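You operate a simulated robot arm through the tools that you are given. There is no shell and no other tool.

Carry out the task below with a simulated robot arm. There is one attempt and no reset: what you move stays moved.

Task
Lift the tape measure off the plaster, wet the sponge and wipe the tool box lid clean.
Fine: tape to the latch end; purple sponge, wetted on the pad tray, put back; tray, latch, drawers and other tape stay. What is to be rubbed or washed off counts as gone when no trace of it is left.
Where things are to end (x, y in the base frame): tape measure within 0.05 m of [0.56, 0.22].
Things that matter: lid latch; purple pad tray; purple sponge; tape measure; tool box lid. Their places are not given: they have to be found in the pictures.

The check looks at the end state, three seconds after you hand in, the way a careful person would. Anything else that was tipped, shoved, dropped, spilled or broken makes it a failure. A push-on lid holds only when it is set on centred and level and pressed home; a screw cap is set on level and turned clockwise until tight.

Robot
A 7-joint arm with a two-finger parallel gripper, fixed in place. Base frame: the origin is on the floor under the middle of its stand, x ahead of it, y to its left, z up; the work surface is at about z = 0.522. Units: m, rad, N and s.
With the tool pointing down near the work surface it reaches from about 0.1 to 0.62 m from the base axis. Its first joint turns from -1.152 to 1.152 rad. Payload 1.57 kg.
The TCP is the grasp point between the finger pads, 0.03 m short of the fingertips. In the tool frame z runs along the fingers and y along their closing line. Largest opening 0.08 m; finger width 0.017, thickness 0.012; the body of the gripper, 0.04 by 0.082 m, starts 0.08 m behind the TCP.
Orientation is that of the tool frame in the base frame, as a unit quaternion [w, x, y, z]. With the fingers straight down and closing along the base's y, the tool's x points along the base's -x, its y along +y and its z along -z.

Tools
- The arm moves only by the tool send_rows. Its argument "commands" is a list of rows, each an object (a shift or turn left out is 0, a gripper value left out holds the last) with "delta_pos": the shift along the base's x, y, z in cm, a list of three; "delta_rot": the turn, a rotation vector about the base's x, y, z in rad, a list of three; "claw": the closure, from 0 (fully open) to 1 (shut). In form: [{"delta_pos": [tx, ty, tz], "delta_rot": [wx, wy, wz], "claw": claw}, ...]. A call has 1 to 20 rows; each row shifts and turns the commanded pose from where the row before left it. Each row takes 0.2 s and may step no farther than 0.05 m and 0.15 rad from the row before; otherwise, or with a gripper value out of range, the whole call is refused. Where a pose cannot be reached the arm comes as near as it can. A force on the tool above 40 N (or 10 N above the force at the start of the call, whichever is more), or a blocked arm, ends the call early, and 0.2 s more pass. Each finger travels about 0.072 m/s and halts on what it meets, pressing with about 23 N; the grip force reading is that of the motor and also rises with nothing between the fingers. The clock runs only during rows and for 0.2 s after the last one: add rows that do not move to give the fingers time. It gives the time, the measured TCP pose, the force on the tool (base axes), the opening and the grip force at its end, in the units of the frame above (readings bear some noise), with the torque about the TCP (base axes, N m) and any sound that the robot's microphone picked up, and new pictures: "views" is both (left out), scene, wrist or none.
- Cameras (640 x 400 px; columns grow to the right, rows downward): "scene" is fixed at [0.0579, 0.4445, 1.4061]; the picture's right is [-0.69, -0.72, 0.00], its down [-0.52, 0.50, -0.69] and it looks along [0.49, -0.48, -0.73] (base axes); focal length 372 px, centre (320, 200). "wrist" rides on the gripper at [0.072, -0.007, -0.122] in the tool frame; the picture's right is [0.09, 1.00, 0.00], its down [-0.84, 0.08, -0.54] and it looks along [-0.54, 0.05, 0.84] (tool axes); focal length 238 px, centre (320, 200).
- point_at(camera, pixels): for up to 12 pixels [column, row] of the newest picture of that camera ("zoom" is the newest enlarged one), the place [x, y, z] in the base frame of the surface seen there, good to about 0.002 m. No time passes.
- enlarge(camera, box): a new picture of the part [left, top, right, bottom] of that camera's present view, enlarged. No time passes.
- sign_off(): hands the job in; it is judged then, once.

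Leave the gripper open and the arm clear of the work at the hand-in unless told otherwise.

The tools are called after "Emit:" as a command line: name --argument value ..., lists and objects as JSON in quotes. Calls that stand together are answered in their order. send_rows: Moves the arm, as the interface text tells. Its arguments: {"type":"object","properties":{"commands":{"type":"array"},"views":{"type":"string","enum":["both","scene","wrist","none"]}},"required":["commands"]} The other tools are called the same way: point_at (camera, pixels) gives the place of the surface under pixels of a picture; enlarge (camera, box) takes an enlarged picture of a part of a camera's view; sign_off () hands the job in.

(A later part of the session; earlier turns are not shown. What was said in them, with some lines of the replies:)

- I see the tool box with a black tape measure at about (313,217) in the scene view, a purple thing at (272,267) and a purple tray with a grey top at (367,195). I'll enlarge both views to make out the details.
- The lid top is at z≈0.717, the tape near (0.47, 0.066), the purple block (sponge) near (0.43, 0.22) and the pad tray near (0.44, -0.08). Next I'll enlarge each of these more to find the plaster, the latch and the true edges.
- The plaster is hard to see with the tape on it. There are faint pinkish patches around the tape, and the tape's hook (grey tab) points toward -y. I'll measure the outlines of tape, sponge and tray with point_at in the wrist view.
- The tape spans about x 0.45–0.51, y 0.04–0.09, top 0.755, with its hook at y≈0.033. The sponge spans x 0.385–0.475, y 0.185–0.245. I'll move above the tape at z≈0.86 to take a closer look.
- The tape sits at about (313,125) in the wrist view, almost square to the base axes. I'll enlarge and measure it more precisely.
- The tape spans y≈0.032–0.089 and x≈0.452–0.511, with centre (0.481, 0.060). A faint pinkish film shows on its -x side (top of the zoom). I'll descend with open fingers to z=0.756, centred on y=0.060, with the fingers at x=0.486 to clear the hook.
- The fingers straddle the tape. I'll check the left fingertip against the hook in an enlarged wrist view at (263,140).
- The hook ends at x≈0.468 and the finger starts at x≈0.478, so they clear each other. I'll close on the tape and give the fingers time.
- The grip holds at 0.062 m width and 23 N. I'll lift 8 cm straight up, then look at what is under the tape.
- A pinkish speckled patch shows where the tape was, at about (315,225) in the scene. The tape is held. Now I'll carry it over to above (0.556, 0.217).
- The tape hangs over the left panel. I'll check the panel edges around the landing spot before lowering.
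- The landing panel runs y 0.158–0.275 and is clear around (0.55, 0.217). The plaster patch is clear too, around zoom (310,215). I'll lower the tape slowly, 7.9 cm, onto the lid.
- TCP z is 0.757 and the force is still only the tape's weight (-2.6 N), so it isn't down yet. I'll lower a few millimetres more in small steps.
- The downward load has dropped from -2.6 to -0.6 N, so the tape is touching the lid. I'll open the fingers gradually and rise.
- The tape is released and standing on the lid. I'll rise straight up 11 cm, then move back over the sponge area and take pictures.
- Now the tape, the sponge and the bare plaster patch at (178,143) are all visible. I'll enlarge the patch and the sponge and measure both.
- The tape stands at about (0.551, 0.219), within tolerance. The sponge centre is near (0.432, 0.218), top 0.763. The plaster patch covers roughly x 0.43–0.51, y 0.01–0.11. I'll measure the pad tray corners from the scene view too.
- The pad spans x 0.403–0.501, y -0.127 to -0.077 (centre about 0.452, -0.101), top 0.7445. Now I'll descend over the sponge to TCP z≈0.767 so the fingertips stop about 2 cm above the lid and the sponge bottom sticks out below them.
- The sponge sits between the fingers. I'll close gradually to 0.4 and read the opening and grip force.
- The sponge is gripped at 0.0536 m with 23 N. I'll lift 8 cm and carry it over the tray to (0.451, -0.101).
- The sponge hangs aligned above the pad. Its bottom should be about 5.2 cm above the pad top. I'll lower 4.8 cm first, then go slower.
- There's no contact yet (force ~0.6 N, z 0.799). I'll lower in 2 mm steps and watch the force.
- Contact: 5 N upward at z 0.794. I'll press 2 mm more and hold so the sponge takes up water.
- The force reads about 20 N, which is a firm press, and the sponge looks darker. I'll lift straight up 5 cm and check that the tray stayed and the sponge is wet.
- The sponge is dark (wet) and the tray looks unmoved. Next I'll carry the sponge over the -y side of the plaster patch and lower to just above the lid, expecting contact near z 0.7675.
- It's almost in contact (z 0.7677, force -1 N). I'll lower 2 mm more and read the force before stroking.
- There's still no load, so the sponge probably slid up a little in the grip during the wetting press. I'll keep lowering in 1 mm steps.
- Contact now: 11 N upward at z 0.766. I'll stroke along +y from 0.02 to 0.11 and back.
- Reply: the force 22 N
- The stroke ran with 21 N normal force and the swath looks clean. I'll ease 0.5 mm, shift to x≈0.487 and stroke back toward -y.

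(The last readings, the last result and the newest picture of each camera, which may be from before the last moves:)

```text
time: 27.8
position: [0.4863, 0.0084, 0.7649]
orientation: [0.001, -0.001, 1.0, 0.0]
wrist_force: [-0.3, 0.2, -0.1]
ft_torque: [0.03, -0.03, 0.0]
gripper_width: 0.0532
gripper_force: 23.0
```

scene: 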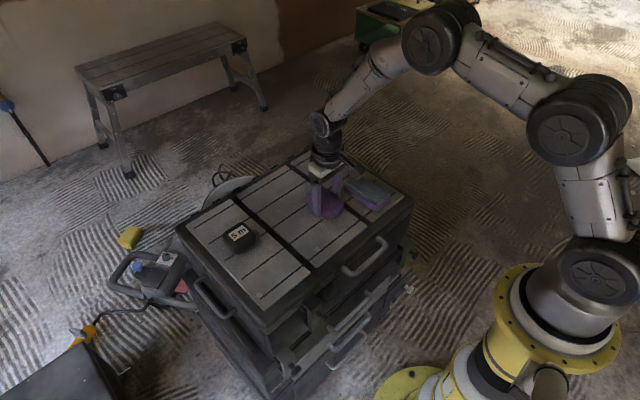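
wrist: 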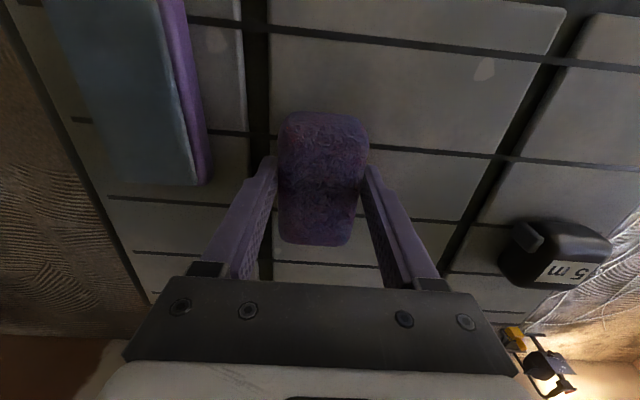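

The force is back to zero, so the end of this stroke ran without contact. I'll enlarge both views to see what is left of the patch.

Emit:
enlarge --camera "wrist" --box '[250, 0, 570, 240]'

Emit:
enlarge --camera "scene" --box '[260, 170, 380, 260]'

```text
1.67 times, centred on (410, 120) of wrist
```

zoom: 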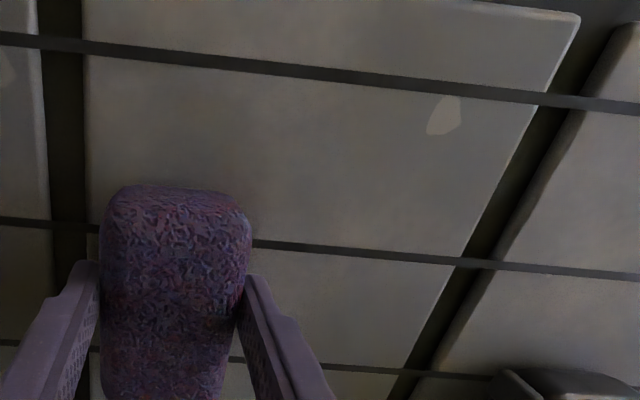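

```text
4.44 times, centred on (320, 215) of scene
```

zoom: 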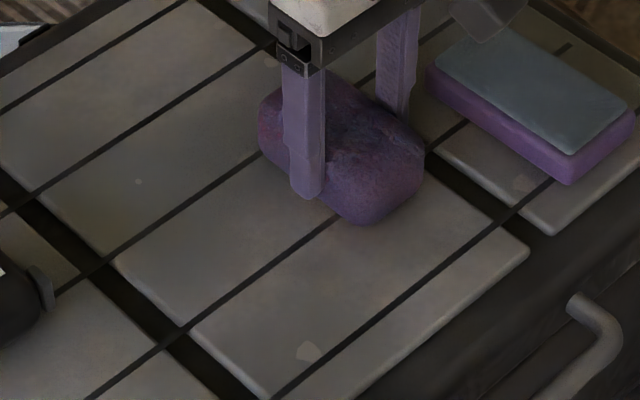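

The visible area looks clean; the part under the sponge is unknown. I'll lower to contact again in 1 mm steps here.

Emit:
send_rows --commands '[{"delta_pos": [0, 0, -0.1]}, {"delta_pos": [0, 0, -0.1]}, {}]' --views "none"

```text
time: 28.6
position: [0.4882, 0.0091, 0.7641]
orientation: [0.002, 0.0, 1.0, 0.0]
wrist_force: [-2.8, 0.2, 13.0]
ft_torque: [-0.06, 0.61, 0.04]
gripper_width: 0.0529
gripper_force: 23.3
```

Contact: 13 N, but with 0.6 N m about y, so the sponge is a bit tilted in the grip and presses mainly at one x end. I'll stroke +y at this x and watch force and torque.

Emit:
send_rows --commands '[{"delta_pos": [0, 1.5, 0]}, {"delta_pos": [0, 1.5, 0]}, {"delta_pos": [0, 1.5, 0]}, {"delta_pos": [0, 1.5, 0]}, {"delta_pos": [0, 1.5, 0]}, {"delta_pos": [0, 1.5, 0]}, {"delta_pos": [0, 1.0, 0]}, {}]'

Emit:
enlarge --camera "scene" --box '[260, 170, 380, 260]'

Emit:
enlarge --camera "wrist" --box '[50, 0, 410, 250]'

```text
time: 30.4
position: [0.4884, 0.1073, 0.7641]
orientation: [0.002, 0.0, 1.0, 0.001]
wrist_force: [0.1, -6.7, 16.9]
ft_torque: [-0.23, -0.22, -0.08]
gripper_width: 0.053
gripper_force: 23.0
```

scene: 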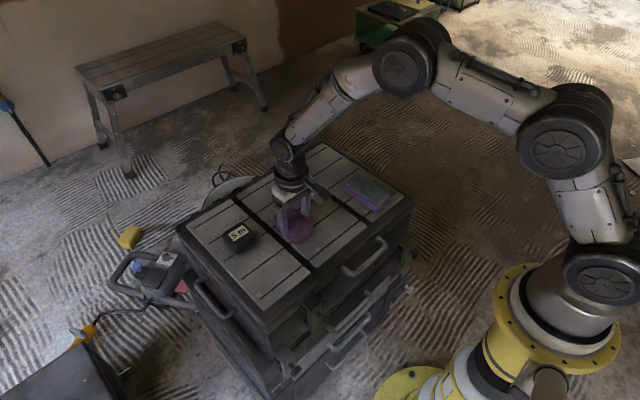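
wrist: 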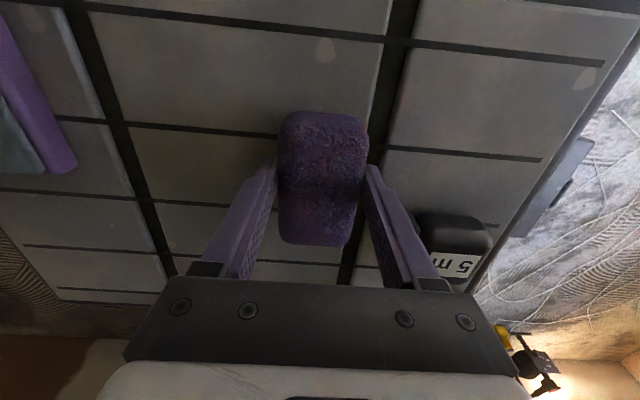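

```text
4.44 times, centred on (320, 215) of scene
```

zoom: 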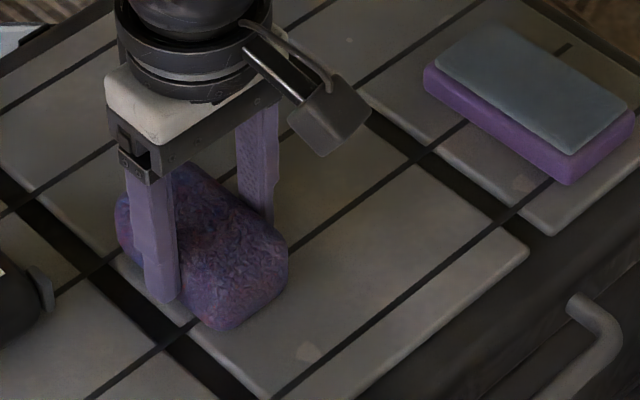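

```text
1.60 times, centred on (230, 125) of wrist
```

zoom: 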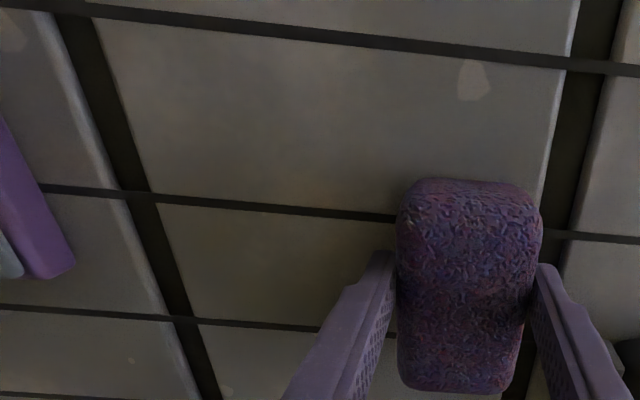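

The patch looks gone in both views, and the torque is small again. To be thorough I'll lift 1 cm, shift to x≈0.445, press again and stroke back to y≈0.005.

Emit:
send_rows --commands '[{"delta_pos": [0, 0, 1.0]}, {"delta_pos": [-2.2, 0, 0]}, {"delta_pos": [-2.2, 0, 0]}, {"delta_pos": [0, 0, -0.6]}, {"delta_pos": [0, 0, -0.3]}, {"delta_pos": [0, 0, -0.1]}, {}]' --views "none"

```text
time: 32.0
position: [0.4433, 0.1078, 0.7642]
orientation: [0.001, 0.0, 1.0, 0.0]
wrist_force: [-0.8, -0.2, -0.5]
ft_torque: [0.01, 0.0, 0.01]
gripper_width: 0.0529
gripper_force: 23.8
```

Emit:
send_rows --commands '[{"delta_pos": [0, 0, -0.1]}, {"delta_pos": [0, 0, -0.05]}, {}]' --views "none"

```text
time: 32.8
position: [0.4442, 0.1079, 0.7639]
orientation: [0.002, 0.0, 1.0, 0.001]
wrist_force: [-4.7, -1.2, 15.7]
ft_torque: [-0.03, 0.11, 0.01]
gripper_width: 0.0529
gripper_force: 23.5
```

I have 15.7 N with low torque, so the sponge is level. I'll stroke toward -y to y≈0.005.

Emit:
send_rows --commands '[{"delta_pos": [0, -1.5, 0]}, {"delta_pos": [0, -1.5, 0]}, {"delta_pos": [0, -1.5, 0]}, {"delta_pos": [0, -1.5, 0]}, {"delta_pos": [0, -1.5, 0]}, {"delta_pos": [0, -1.5, 0]}, {"delta_pos": [0, -1.3, 0]}, {}]' --views "none"

```text
time: 34.6
position: [0.4428, 0.0062, 0.7626]
orientation: [0.001, 0.0, 1.0, 0.0]
wrist_force: [0.9, 7.9, 17.4]
ft_torque: [0.21, -0.16, 0.06]
gripper_width: 0.053
gripper_force: 22.8
```

That stroke kept contact throughout (17 N). One more: lift 1 cm, shift to x≈0.475, press and stroke +y.

Emit:
send_rows --commands '[{"delta_pos": [0, 0, 1.0]}, {"delta_pos": [1.6, 0, 0]}, {"delta_pos": [1.6, 0, 0]}, {"delta_pos": [0, 0, -0.6]}, {"delta_pos": [0, 0, -0.3]}, {"delta_pos": [0, 0, -0.1]}, {"delta_pos": [0, 0, -0.1]}, {}]' --views "none"

```text
time: 36.4
position: [0.4762, 0.005, 0.7635]
orientation: [0.002, 0.0, 1.0, 0.0]
wrist_force: [-6.0, 0.5, 15.8]
ft_torque: [-0.09, 0.33, 0.0]
gripper_width: 0.0533
gripper_force: 23.0
```

Emit:
send_rows --commands '[{"delta_pos": [0, 1.5, 0]}, {"delta_pos": [0, 1.5, 0]}, {"delta_pos": [0, 1.5, 0]}, {"delta_pos": [0, 1.5, 0]}, {"delta_pos": [0, 1.5, 0]}, {"delta_pos": [0, 1.5, 0]}, {"delta_pos": [0, 1.3, 0]}, {"delta_pos": [0, 0, 1.5]}, {"delta_pos": [0, 0, 4.0]}, {"delta_pos": [0, 0, 4.0]}, {}]'

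Emit:
enlarge --camera "scene" --box '[260, 170, 380, 260]'

Emit:
enlarge --camera "wrist" --box '[100, 30, 420, 230]'

```text
time: 38.8
position: [0.4729, 0.1074, 0.8565]
orientation: [0.0, 0.0, 1.0, 0.0]
wrist_force: [0.4, 0.3, -0.4]
ft_torque: [-0.01, -0.04, 0.01]
gripper_width: 0.0533
gripper_force: 22.9
```

scene: 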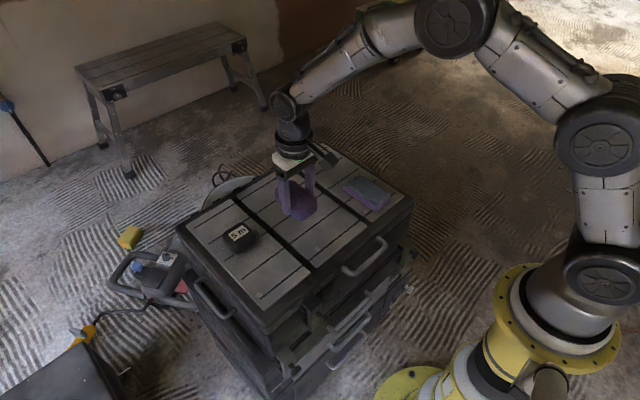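
wrist: 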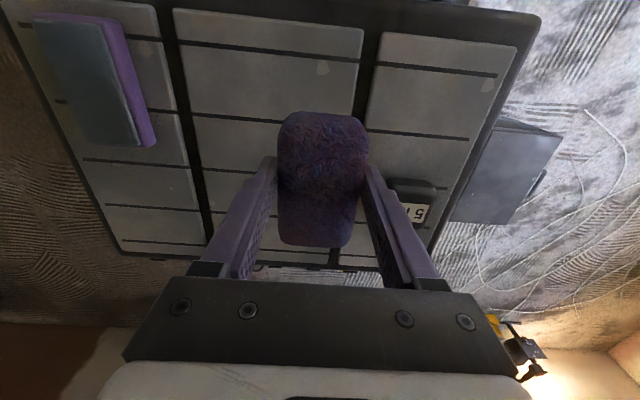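

```text
4.44 times, centred on (320, 215) of scene
```

zoom: 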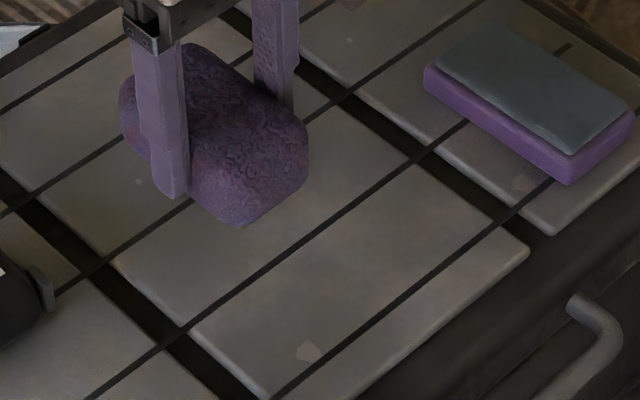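

```text
2.00 times, centred on (260, 130) of wrist
```

zoom: 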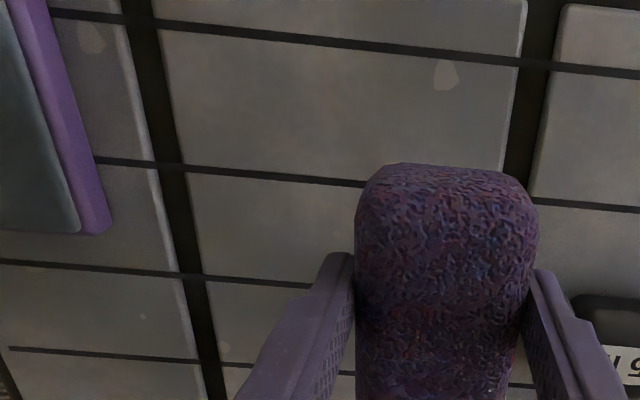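

The panel looks clean in both views: only the permanent paint blotches, which appear on all panels, remain. I'll carry the sponge back above its original spot at (0.431, 0.218) and lower it.

Emit:
send_rows --commands '[{"delta_pos": [-1.4, 3.7, 0]}, {"delta_pos": [-1.4, 3.7, 0]}, {"delta_pos": [-1.4, 3.7, 0]}, {}, {"delta_pos": [0, 0, -3.0]}, {"delta_pos": [0, 0, -3.0]}, {"delta_pos": [0, 0, -2.2]}, {"delta_pos": [0, 0, -0.6]}, {}]'

```text
time: 40.8
position: [0.4332, 0.2191, 0.7683]
orientation: [0.001, -0.001, 1.0, 0.0]
wrist_force: [-0.6, -0.4, -0.1]
ft_torque: [0.0, -0.03, 0.01]
gripper_width: 0.0529
gripper_force: 22.8
```

scene: 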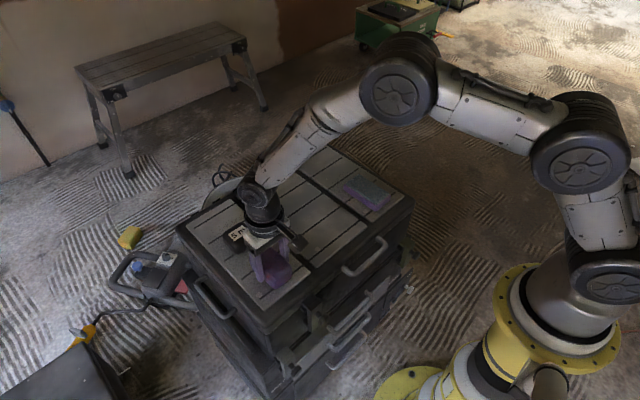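
wrist: 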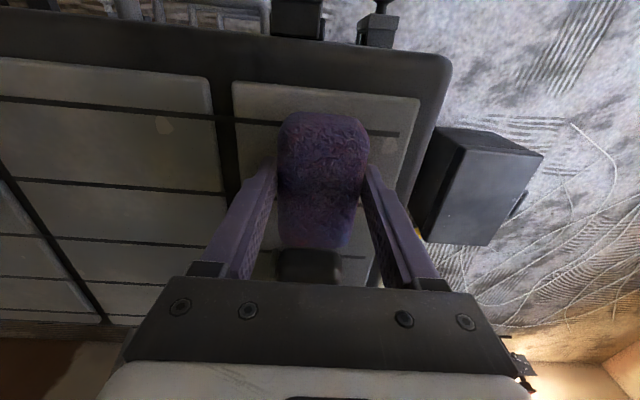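

It's a few millimetres above the lid with the middle panel looking clean at left. I'll nudge -2 mm in x and lower to light contact.

Emit:
send_rows --commands '[{"delta_pos": [-0.1, -0.1, -0.2]}, {"delta_pos": [0, 0, -0.1]}, {"delta_pos": [0, 0, -0.1]}, {}]' --views "none"

```text
time: 41.8
position: [0.4299, 0.2173, 0.7635]
orientation: [0.001, 0.0, 1.0, 0.001]
wrist_force: [0.2, -0.4, -0.7]
ft_torque: [0.02, 0.01, 0.0]
gripper_width: 0.0529
gripper_force: 23.0
```

Emit:
send_rows --commands '[{"delta_pos": [0, 0, -0.1]}, {}]' --views "none"

```text
time: 42.4
position: [0.4326, 0.2178, 0.7631]
orientation: [0.001, 0.0, 1.0, 0.001]
wrist_force: [0.1, 1.0, -0.5]
ft_torque: [0.0, -0.01, -0.02]
gripper_width: 0.0531
gripper_force: 23.2
```

There's still no contact at z 0.763, so I'll go 1 mm lower again.

Emit:
send_rows --commands '[{"delta_pos": [0, 0, -0.1]}, {}]' --views "none"

```text
time: 43.0
position: [0.4305, 0.218, 0.7619]
orientation: [0.001, 0.0, 1.0, 0.0]
wrist_force: [0.2, -0.2, -0.3]
ft_torque: [0.04, -0.01, -0.02]
gripper_width: 0.0529
gripper_force: 22.9
```

Emit:
send_rows --commands '[{"delta_pos": [0, 0, -0.1]}, {}]' --views "none"

```text
time: 43.6
position: [0.4315, 0.2184, 0.7627]
orientation: [0.002, 0.0, 1.0, 0.001]
wrist_force: [-1.6, -2.5, 6.8]
ft_torque: [-0.13, -0.07, -0.03]
gripper_width: 0.0528
gripper_force: 22.8
```

The sponge rests on the lid with 6.8 N. I'll open the fingers, wait, then rise straight up.

Emit:
send_rows --commands '[{"claw": 0.2}, {"claw": 0.0}, {}, {}, {"delta_pos": [0, 0, 2.0]}, {"delta_pos": [0, 0, 4.0]}, {"delta_pos": [0, 0, 4.0]}, {}]'

```text
time: 45.4
position: [0.4313, 0.2196, 0.8628]
orientation: [0.001, 0.0, 1.0, 0.0]
wrist_force: [-0.7, 0.3, 0.2]
ft_torque: [0.02, -0.04, 0.0]
gripper_width: 0.0801
gripper_force: 0.2
```

scene: 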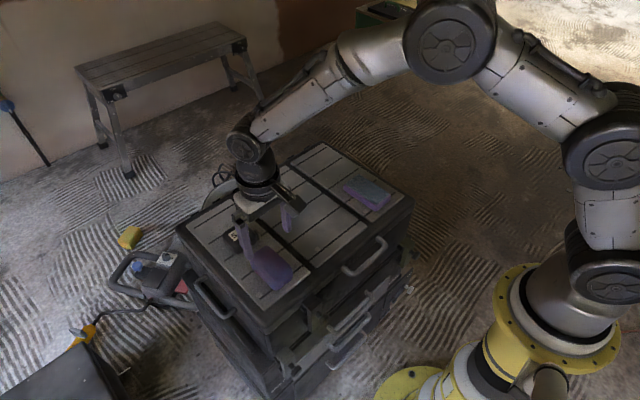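
wrist: 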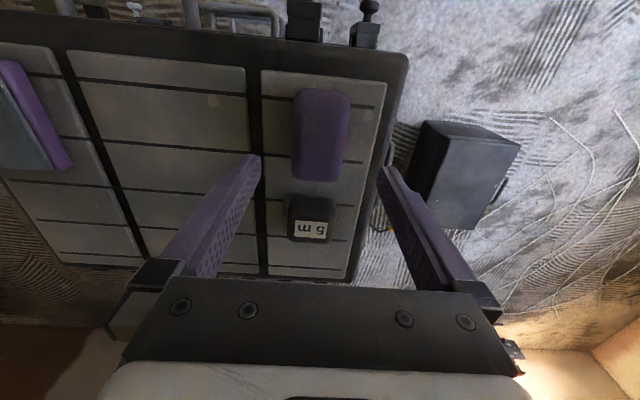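

The sponge is back in place (294–350, 90–182), the tape is unchanged, and the middle panel shows no patch. I'll zoom in on the former patch, compare it with the earlier view and measure the sponge.

Emit:
enlarge --camera "wrist" --box '[70, 50, 260, 200]'

Emit:
enlarge --camera "wrist" --box '[270, 75, 390, 255]'

Emit:
point_at --camera "wrist" --pixels '[[320, 92], [320, 105], [320, 135], [320, 165], [320, 178], [296, 105], [295, 140], [296, 170], [347, 105], [346, 140], [341, 170], [312, 225]]'

Emit:
point_at --camera "scene" --pixels '[[348, 184], [359, 177], [387, 193], [377, 202], [367, 190], [373, 206], [347, 189], [375, 210], [389, 198], [362, 196]]'

Emit:
enlarge --camera "scene" --box '[270, 180, 370, 260]'

```text
2.67 times, centred on (165, 125) of wrist
```

zoom: 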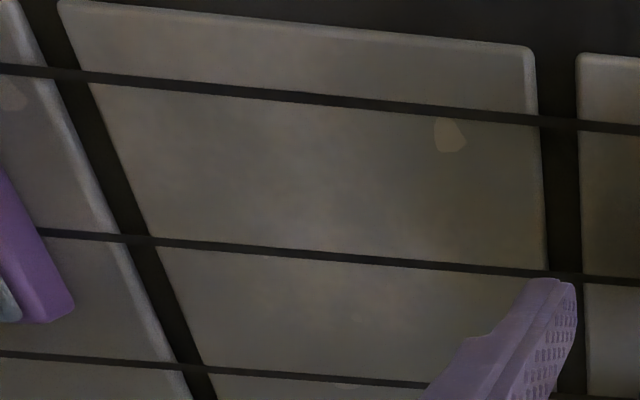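

```text
2.22 times, centred on (330, 165) of wrist
```

zoom: 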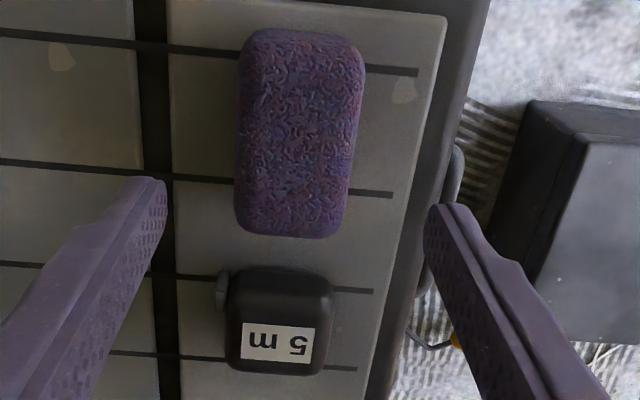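

```text
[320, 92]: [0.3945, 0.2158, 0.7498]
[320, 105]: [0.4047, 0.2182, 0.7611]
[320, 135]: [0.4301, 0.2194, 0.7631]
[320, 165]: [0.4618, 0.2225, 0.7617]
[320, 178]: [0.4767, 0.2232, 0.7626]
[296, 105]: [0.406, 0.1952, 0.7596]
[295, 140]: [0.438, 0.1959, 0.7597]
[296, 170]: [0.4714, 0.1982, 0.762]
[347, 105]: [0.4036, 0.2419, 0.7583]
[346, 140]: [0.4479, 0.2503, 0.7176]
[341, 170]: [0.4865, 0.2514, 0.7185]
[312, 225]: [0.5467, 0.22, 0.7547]
```

```text
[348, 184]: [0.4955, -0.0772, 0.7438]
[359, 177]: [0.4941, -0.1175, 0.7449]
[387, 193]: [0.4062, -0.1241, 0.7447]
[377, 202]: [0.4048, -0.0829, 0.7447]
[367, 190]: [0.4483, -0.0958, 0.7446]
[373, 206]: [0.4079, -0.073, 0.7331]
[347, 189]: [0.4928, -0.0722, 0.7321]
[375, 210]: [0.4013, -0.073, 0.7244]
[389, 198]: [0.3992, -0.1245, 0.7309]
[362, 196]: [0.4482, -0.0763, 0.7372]
```

```text
5.00 times, centred on (320, 220) of scene
```

zoom: 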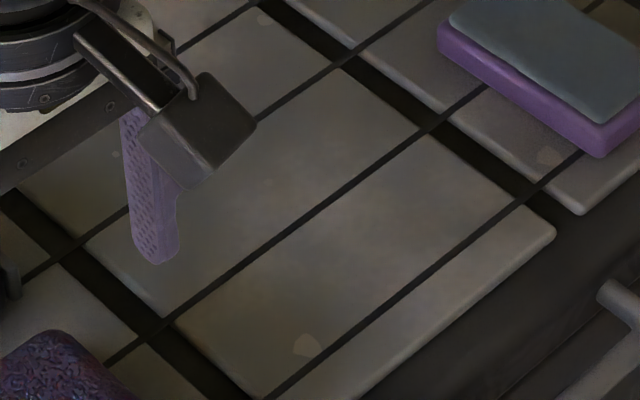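

The tray hasn't moved (same points within 1 mm), and the sponge centre is about (0.432, 0.221), within a few mm of where it started. I'll move the open gripper closer over the former patch for a careful check for leftover traces.

Emit:
send_rows --commands '[{"delta_pos": [-1.0, -4.0, 0]}, {"delta_pos": [-1.0, -4.0, 0]}, {"delta_pos": [-1.0, -4.0, 0]}, {"delta_pos": [-1.0, -4.0, 0]}, {"delta_pos": [0, 0, -2.5]}, {}, {}]'

Emit:
enlarge --camera "wrist" --box '[200, 40, 440, 190]'

Emit:
enlarge --camera "scene" --box '[270, 180, 370, 260]'

```text
time: 47.0
position: [0.3914, 0.0586, 0.8357]
orientation: [0.001, 0.0, 1.0, 0.0]
wrist_force: [-0.5, 1.2, -0.8]
ft_torque: [0.01, 0.01, -0.02]
gripper_width: 0.08
gripper_force: 0.0
```

scene: 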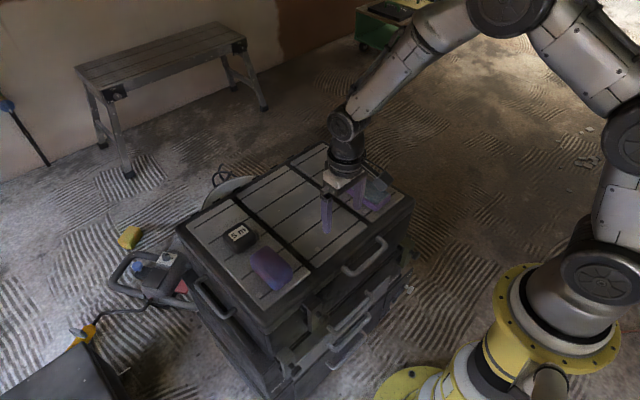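
wrist: 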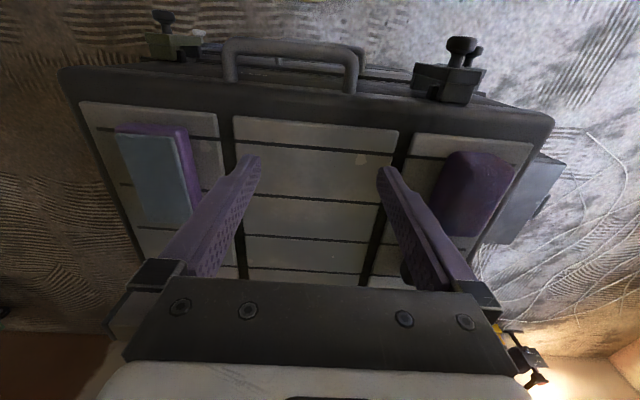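

```text
2.67 times, centred on (320, 115) of wrist
```

zoom: 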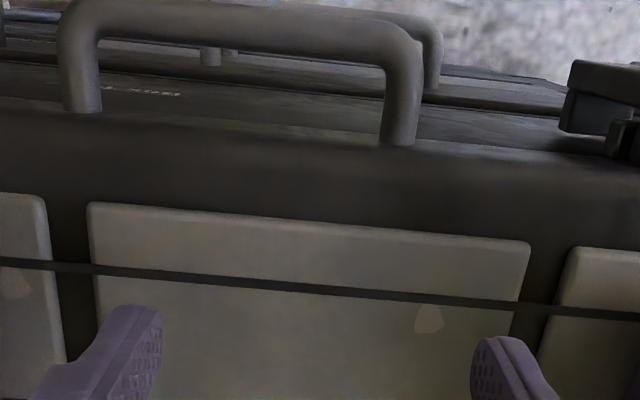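

```text
5.00 times, centred on (320, 220) of scene
```

zoom: 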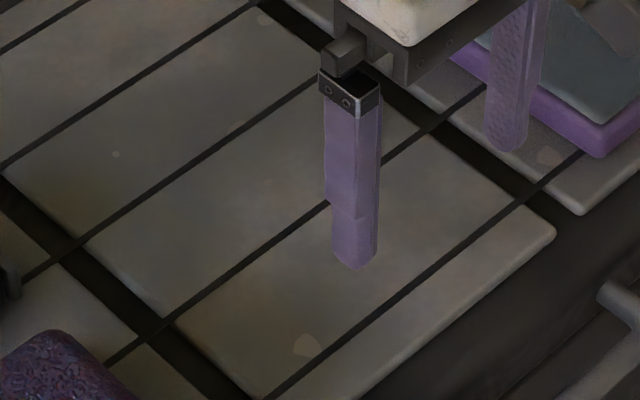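

The former patch lies around the second groove at about (310,197) in this wrist view. I'll enlarge exactly there.

Emit:
enlarge --camera "wrist" --box '[240, 120, 400, 240]'

Emit:
enlarge --camera "wrist" --box '[260, 160, 370, 230]'

Emit:
point_at --camera "wrist" --pixels '[[310, 185], [310, 197], [270, 190], [360, 190], [310, 160], [310, 220]]'

```text
3.33 times, centred on (320, 180) of wrist
```

zoom: 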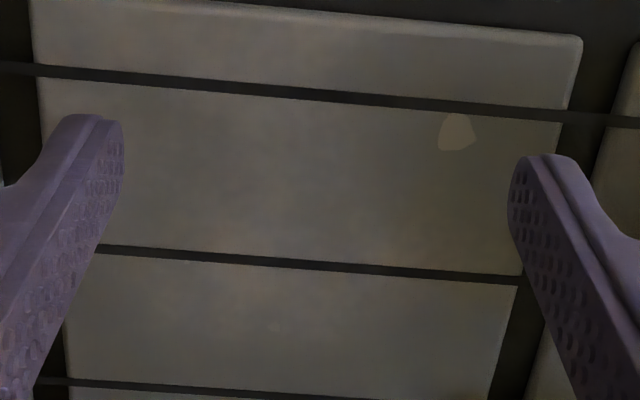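

```text
5.71 times, centred on (315, 195) of wrist
```

zoom: 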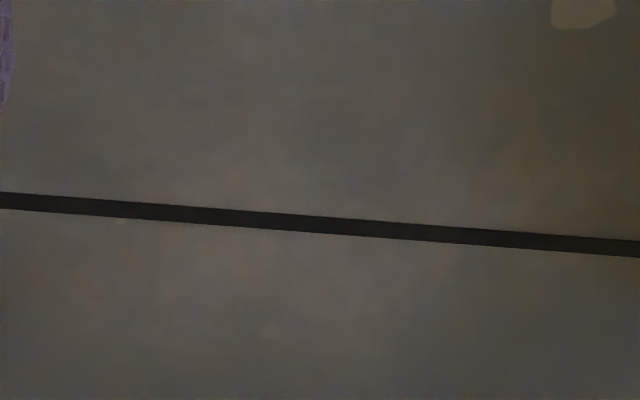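

```text
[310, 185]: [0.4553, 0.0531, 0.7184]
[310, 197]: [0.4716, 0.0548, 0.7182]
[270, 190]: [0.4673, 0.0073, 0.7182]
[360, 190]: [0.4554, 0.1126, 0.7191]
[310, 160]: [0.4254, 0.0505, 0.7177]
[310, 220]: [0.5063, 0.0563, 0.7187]
```

I see very faint warm tints near the groove and need to know whether they are lid paint or residue. I'll move the arm up and back so the scene camera sees the panel unobstructed, then compare panels at high zoom.

Emit:
send_rows --commands '[{"delta_pos": [-2.0, 0, 4.5]}, {"delta_pos": [-2.0, -2.0, 4.0]}, {"delta_pos": [-2.0, -3.5, 2.5]}, {"delta_pos": [-2.0, -4.0, 1.0]}, {}]'

Emit:
enlarge --camera "scene" --box '[285, 195, 345, 240]'

Emit:
enlarge --camera "scene" --box '[180, 140, 420, 300]'

Emit:
enlarge --camera "scene" --box '[250, 165, 310, 210]'

```text
time: 48.2
position: [0.3126, -0.0371, 0.9546]
orientation: [0.001, 0.0, 1.0, 0.0]
wrist_force: [0.3, -0.5, -0.8]
ft_torque: [-0.01, -0.05, -0.02]
gripper_width: 0.0801
gripper_force: 0.0
```

scene: 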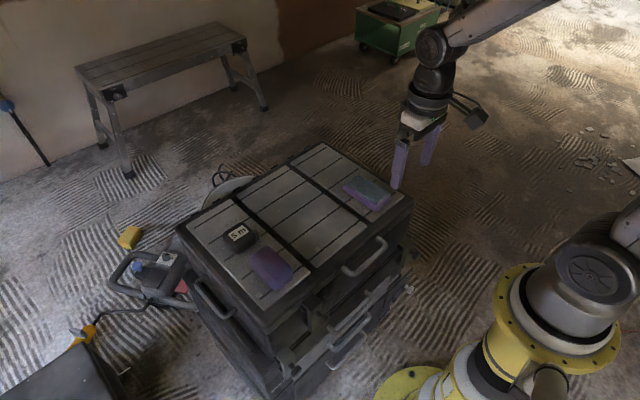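
wrist: 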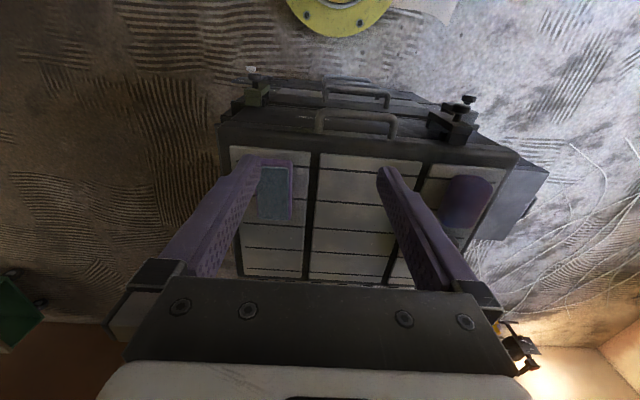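

```text
8.89 times, centred on (315, 218) of scene
```

zoom: 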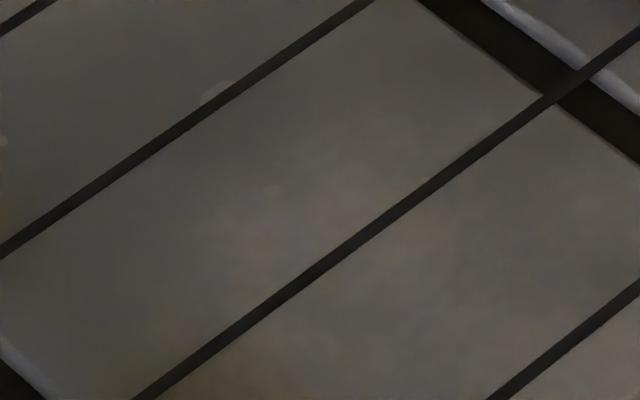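

```text
2.50 times, centred on (300, 220) of scene
```

zoom: 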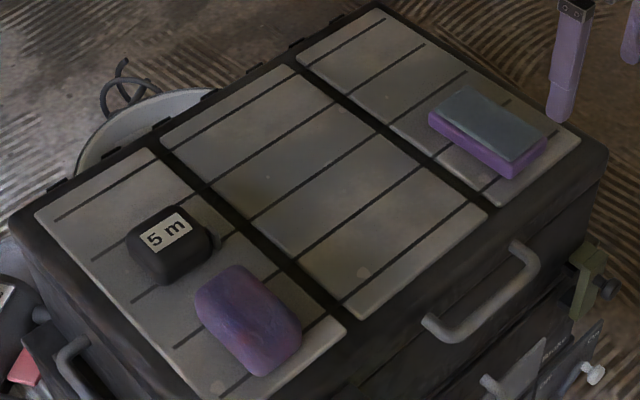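

```text
8.89 times, centred on (280, 188) of scene
```

zoom: 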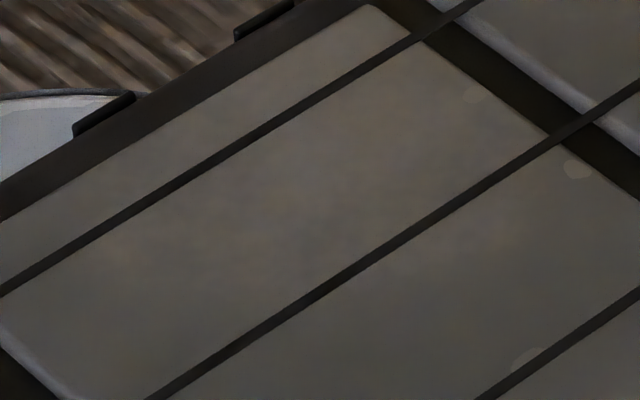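

The unwiped far part of the same panel (last zoom) shows the same warm tint, so that is paint. For certainty I'll take one close look with the wrist camera right over the former patch, TCP about (0.437, 0.06, 0.77), fingers clear of the lid.

Emit:
send_rows --commands '[{"delta_pos": [3.1, 2.43, 0]}, {"delta_pos": [3.1, 2.43, 0]}, {"delta_pos": [3.1, 2.43, 0]}, {"delta_pos": [3.1, 2.43, 0]}, {"delta_pos": [0, 0, -4.0]}, {"delta_pos": [0, 0, -4.0]}, {"delta_pos": [0, 0, -4.0]}, {"delta_pos": [0, 0, -4.0]}, {"delta_pos": [0, 0, -2.3]}, {}]' --views "wrist"

Emit:
enlarge --camera "wrist" --box '[230, 80, 420, 200]'

Emit:
enlarge --camera "wrist" --box '[230, 180, 420, 280]'

Emit:
point_at --camera "wrist" --pixels '[[320, 100], [320, 150], [320, 200], [320, 250], [260, 150], [400, 150]]'

```text
time: 50.4
position: [0.4373, 0.0603, 0.772]
orientation: [0.001, 0.001, 1.0, 0.0]
wrist_force: [-0.9, -0.3, -0.4]
ft_torque: [0.01, -0.01, -0.01]
gripper_width: 0.0802
gripper_force: 0.0
```

wrist: 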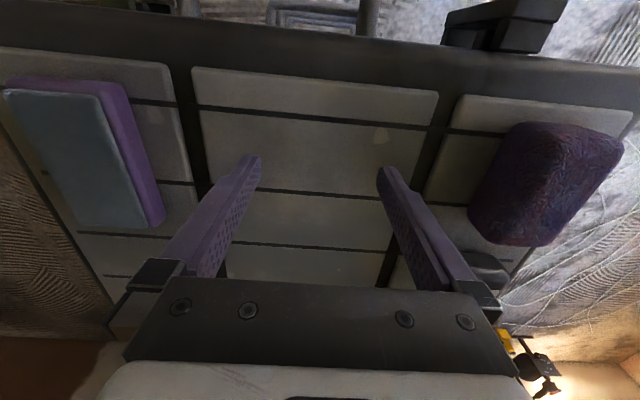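

```text
3.33 times, centred on (325, 140) of wrist
```

zoom: 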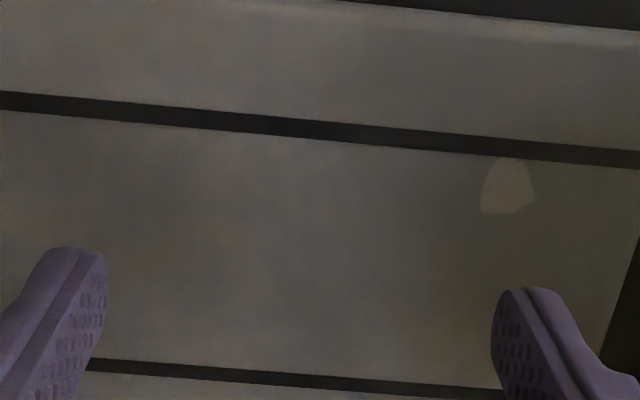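

```text
3.37 times, centred on (325, 230) of wrist
```

zoom: 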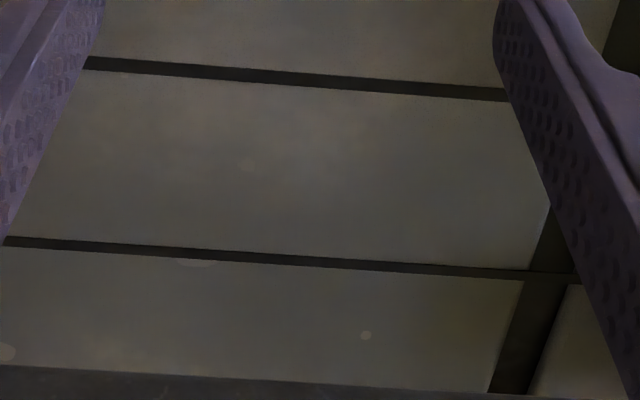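

```text
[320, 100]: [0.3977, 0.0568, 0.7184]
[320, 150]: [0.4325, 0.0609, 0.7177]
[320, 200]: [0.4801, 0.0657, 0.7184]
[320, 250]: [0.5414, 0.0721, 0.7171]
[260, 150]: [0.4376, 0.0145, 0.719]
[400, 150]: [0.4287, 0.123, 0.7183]
```

The panel is uniformly clean with no plaster speckle left. I'll retreat straight up and back so the arm is clear with the gripper open, then take a final overall look.

Emit:
send_rows --commands '[{"delta_pos": [0, 0, 4.0]}, {"delta_pos": [0, 0, 4.5]}, {"delta_pos": [0, 0, 4.5]}, {"delta_pos": [0, 0, 4.5]}, {"delta_pos": [-2.5, -2.0, 2.0]}, {"delta_pos": [-3.5, -2.5, 1.0]}, {"delta_pos": [-3.5, -2.5, 0]}, {}, {}]'

Emit:
enlarge --camera "scene" --box '[160, 130, 430, 310]'

Emit:
point_at --camera "scene" --pixels '[[238, 233], [234, 232], [272, 267], [367, 190], [375, 210], [262, 255], [282, 285]]'

```text
time: 52.4
position: [0.3414, -0.011, 0.9798]
orientation: [0.001, 0.0, 1.0, 0.0]
wrist_force: [-0.9, 0.5, 0.2]
ft_torque: [0.02, 0.0, 0.01]
gripper_width: 0.0803
gripper_force: 0.1
```

scene: 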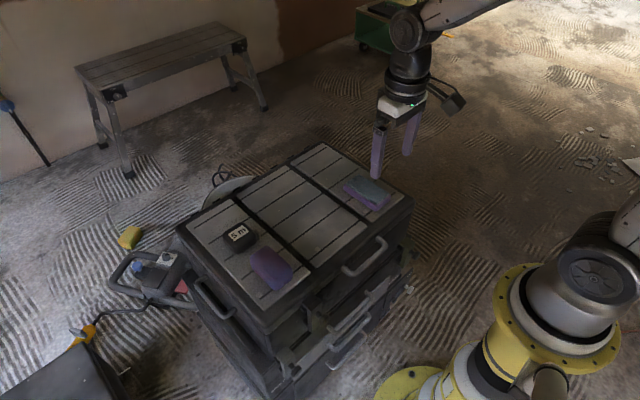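
wrist: 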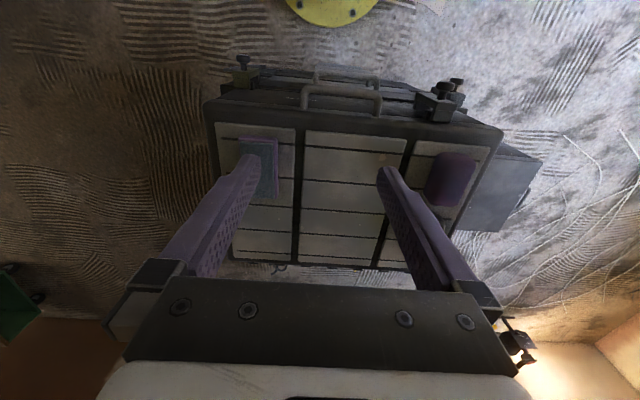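

```text
2.22 times, centred on (295, 220) of scene
```

zoom: 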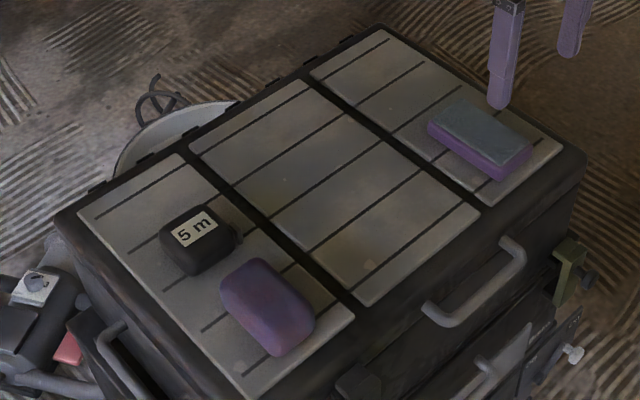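

```text
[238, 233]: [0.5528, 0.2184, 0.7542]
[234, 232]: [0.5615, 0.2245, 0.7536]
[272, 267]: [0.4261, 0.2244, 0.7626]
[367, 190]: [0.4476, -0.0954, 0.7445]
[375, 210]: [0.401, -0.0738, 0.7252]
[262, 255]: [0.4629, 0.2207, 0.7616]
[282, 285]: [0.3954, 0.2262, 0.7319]
```

The tape stands at about (0.551, 0.219), and the wet sponge lies back where it was. The tray hasn't moved, the latch and drawers look unchanged, and the lid shows no plaster. The gripper is open and the arm is clear, so I'm handing in.

Emit:
sign_off

```text
The job is handed in.
```

The job is handed in: the tape measure is moved, the lid is wiped clean, and the sponge is back where it was. I don't have the result of the check.

- **Tape measure:** it stands at about (0.551, 0.219), roughly 1 cm from the target.
- **Plaster:** I pressed the purple sponge on the pad tray until it turned dark, then wiped the patch in several overlapping strokes. Close views from both cameras show no plaster left. A faint warm tint and some pale blotches remain, but they also show on parts of the lid I never wiped, so I took them to be paint.
- **Sponge:** it is back within about 4 mm of its starting spot.
- **Everything else:** the pad tray measured the same before and after, to about 1 mm. The latch, drawers and the rest of the scene look unchanged in the pictures. I never identified the "other tape", but I touched nothing apart from the tape measure, the sponge, the tray's pad and the lid.

The gripper is open and the arm is clear of the tool box.
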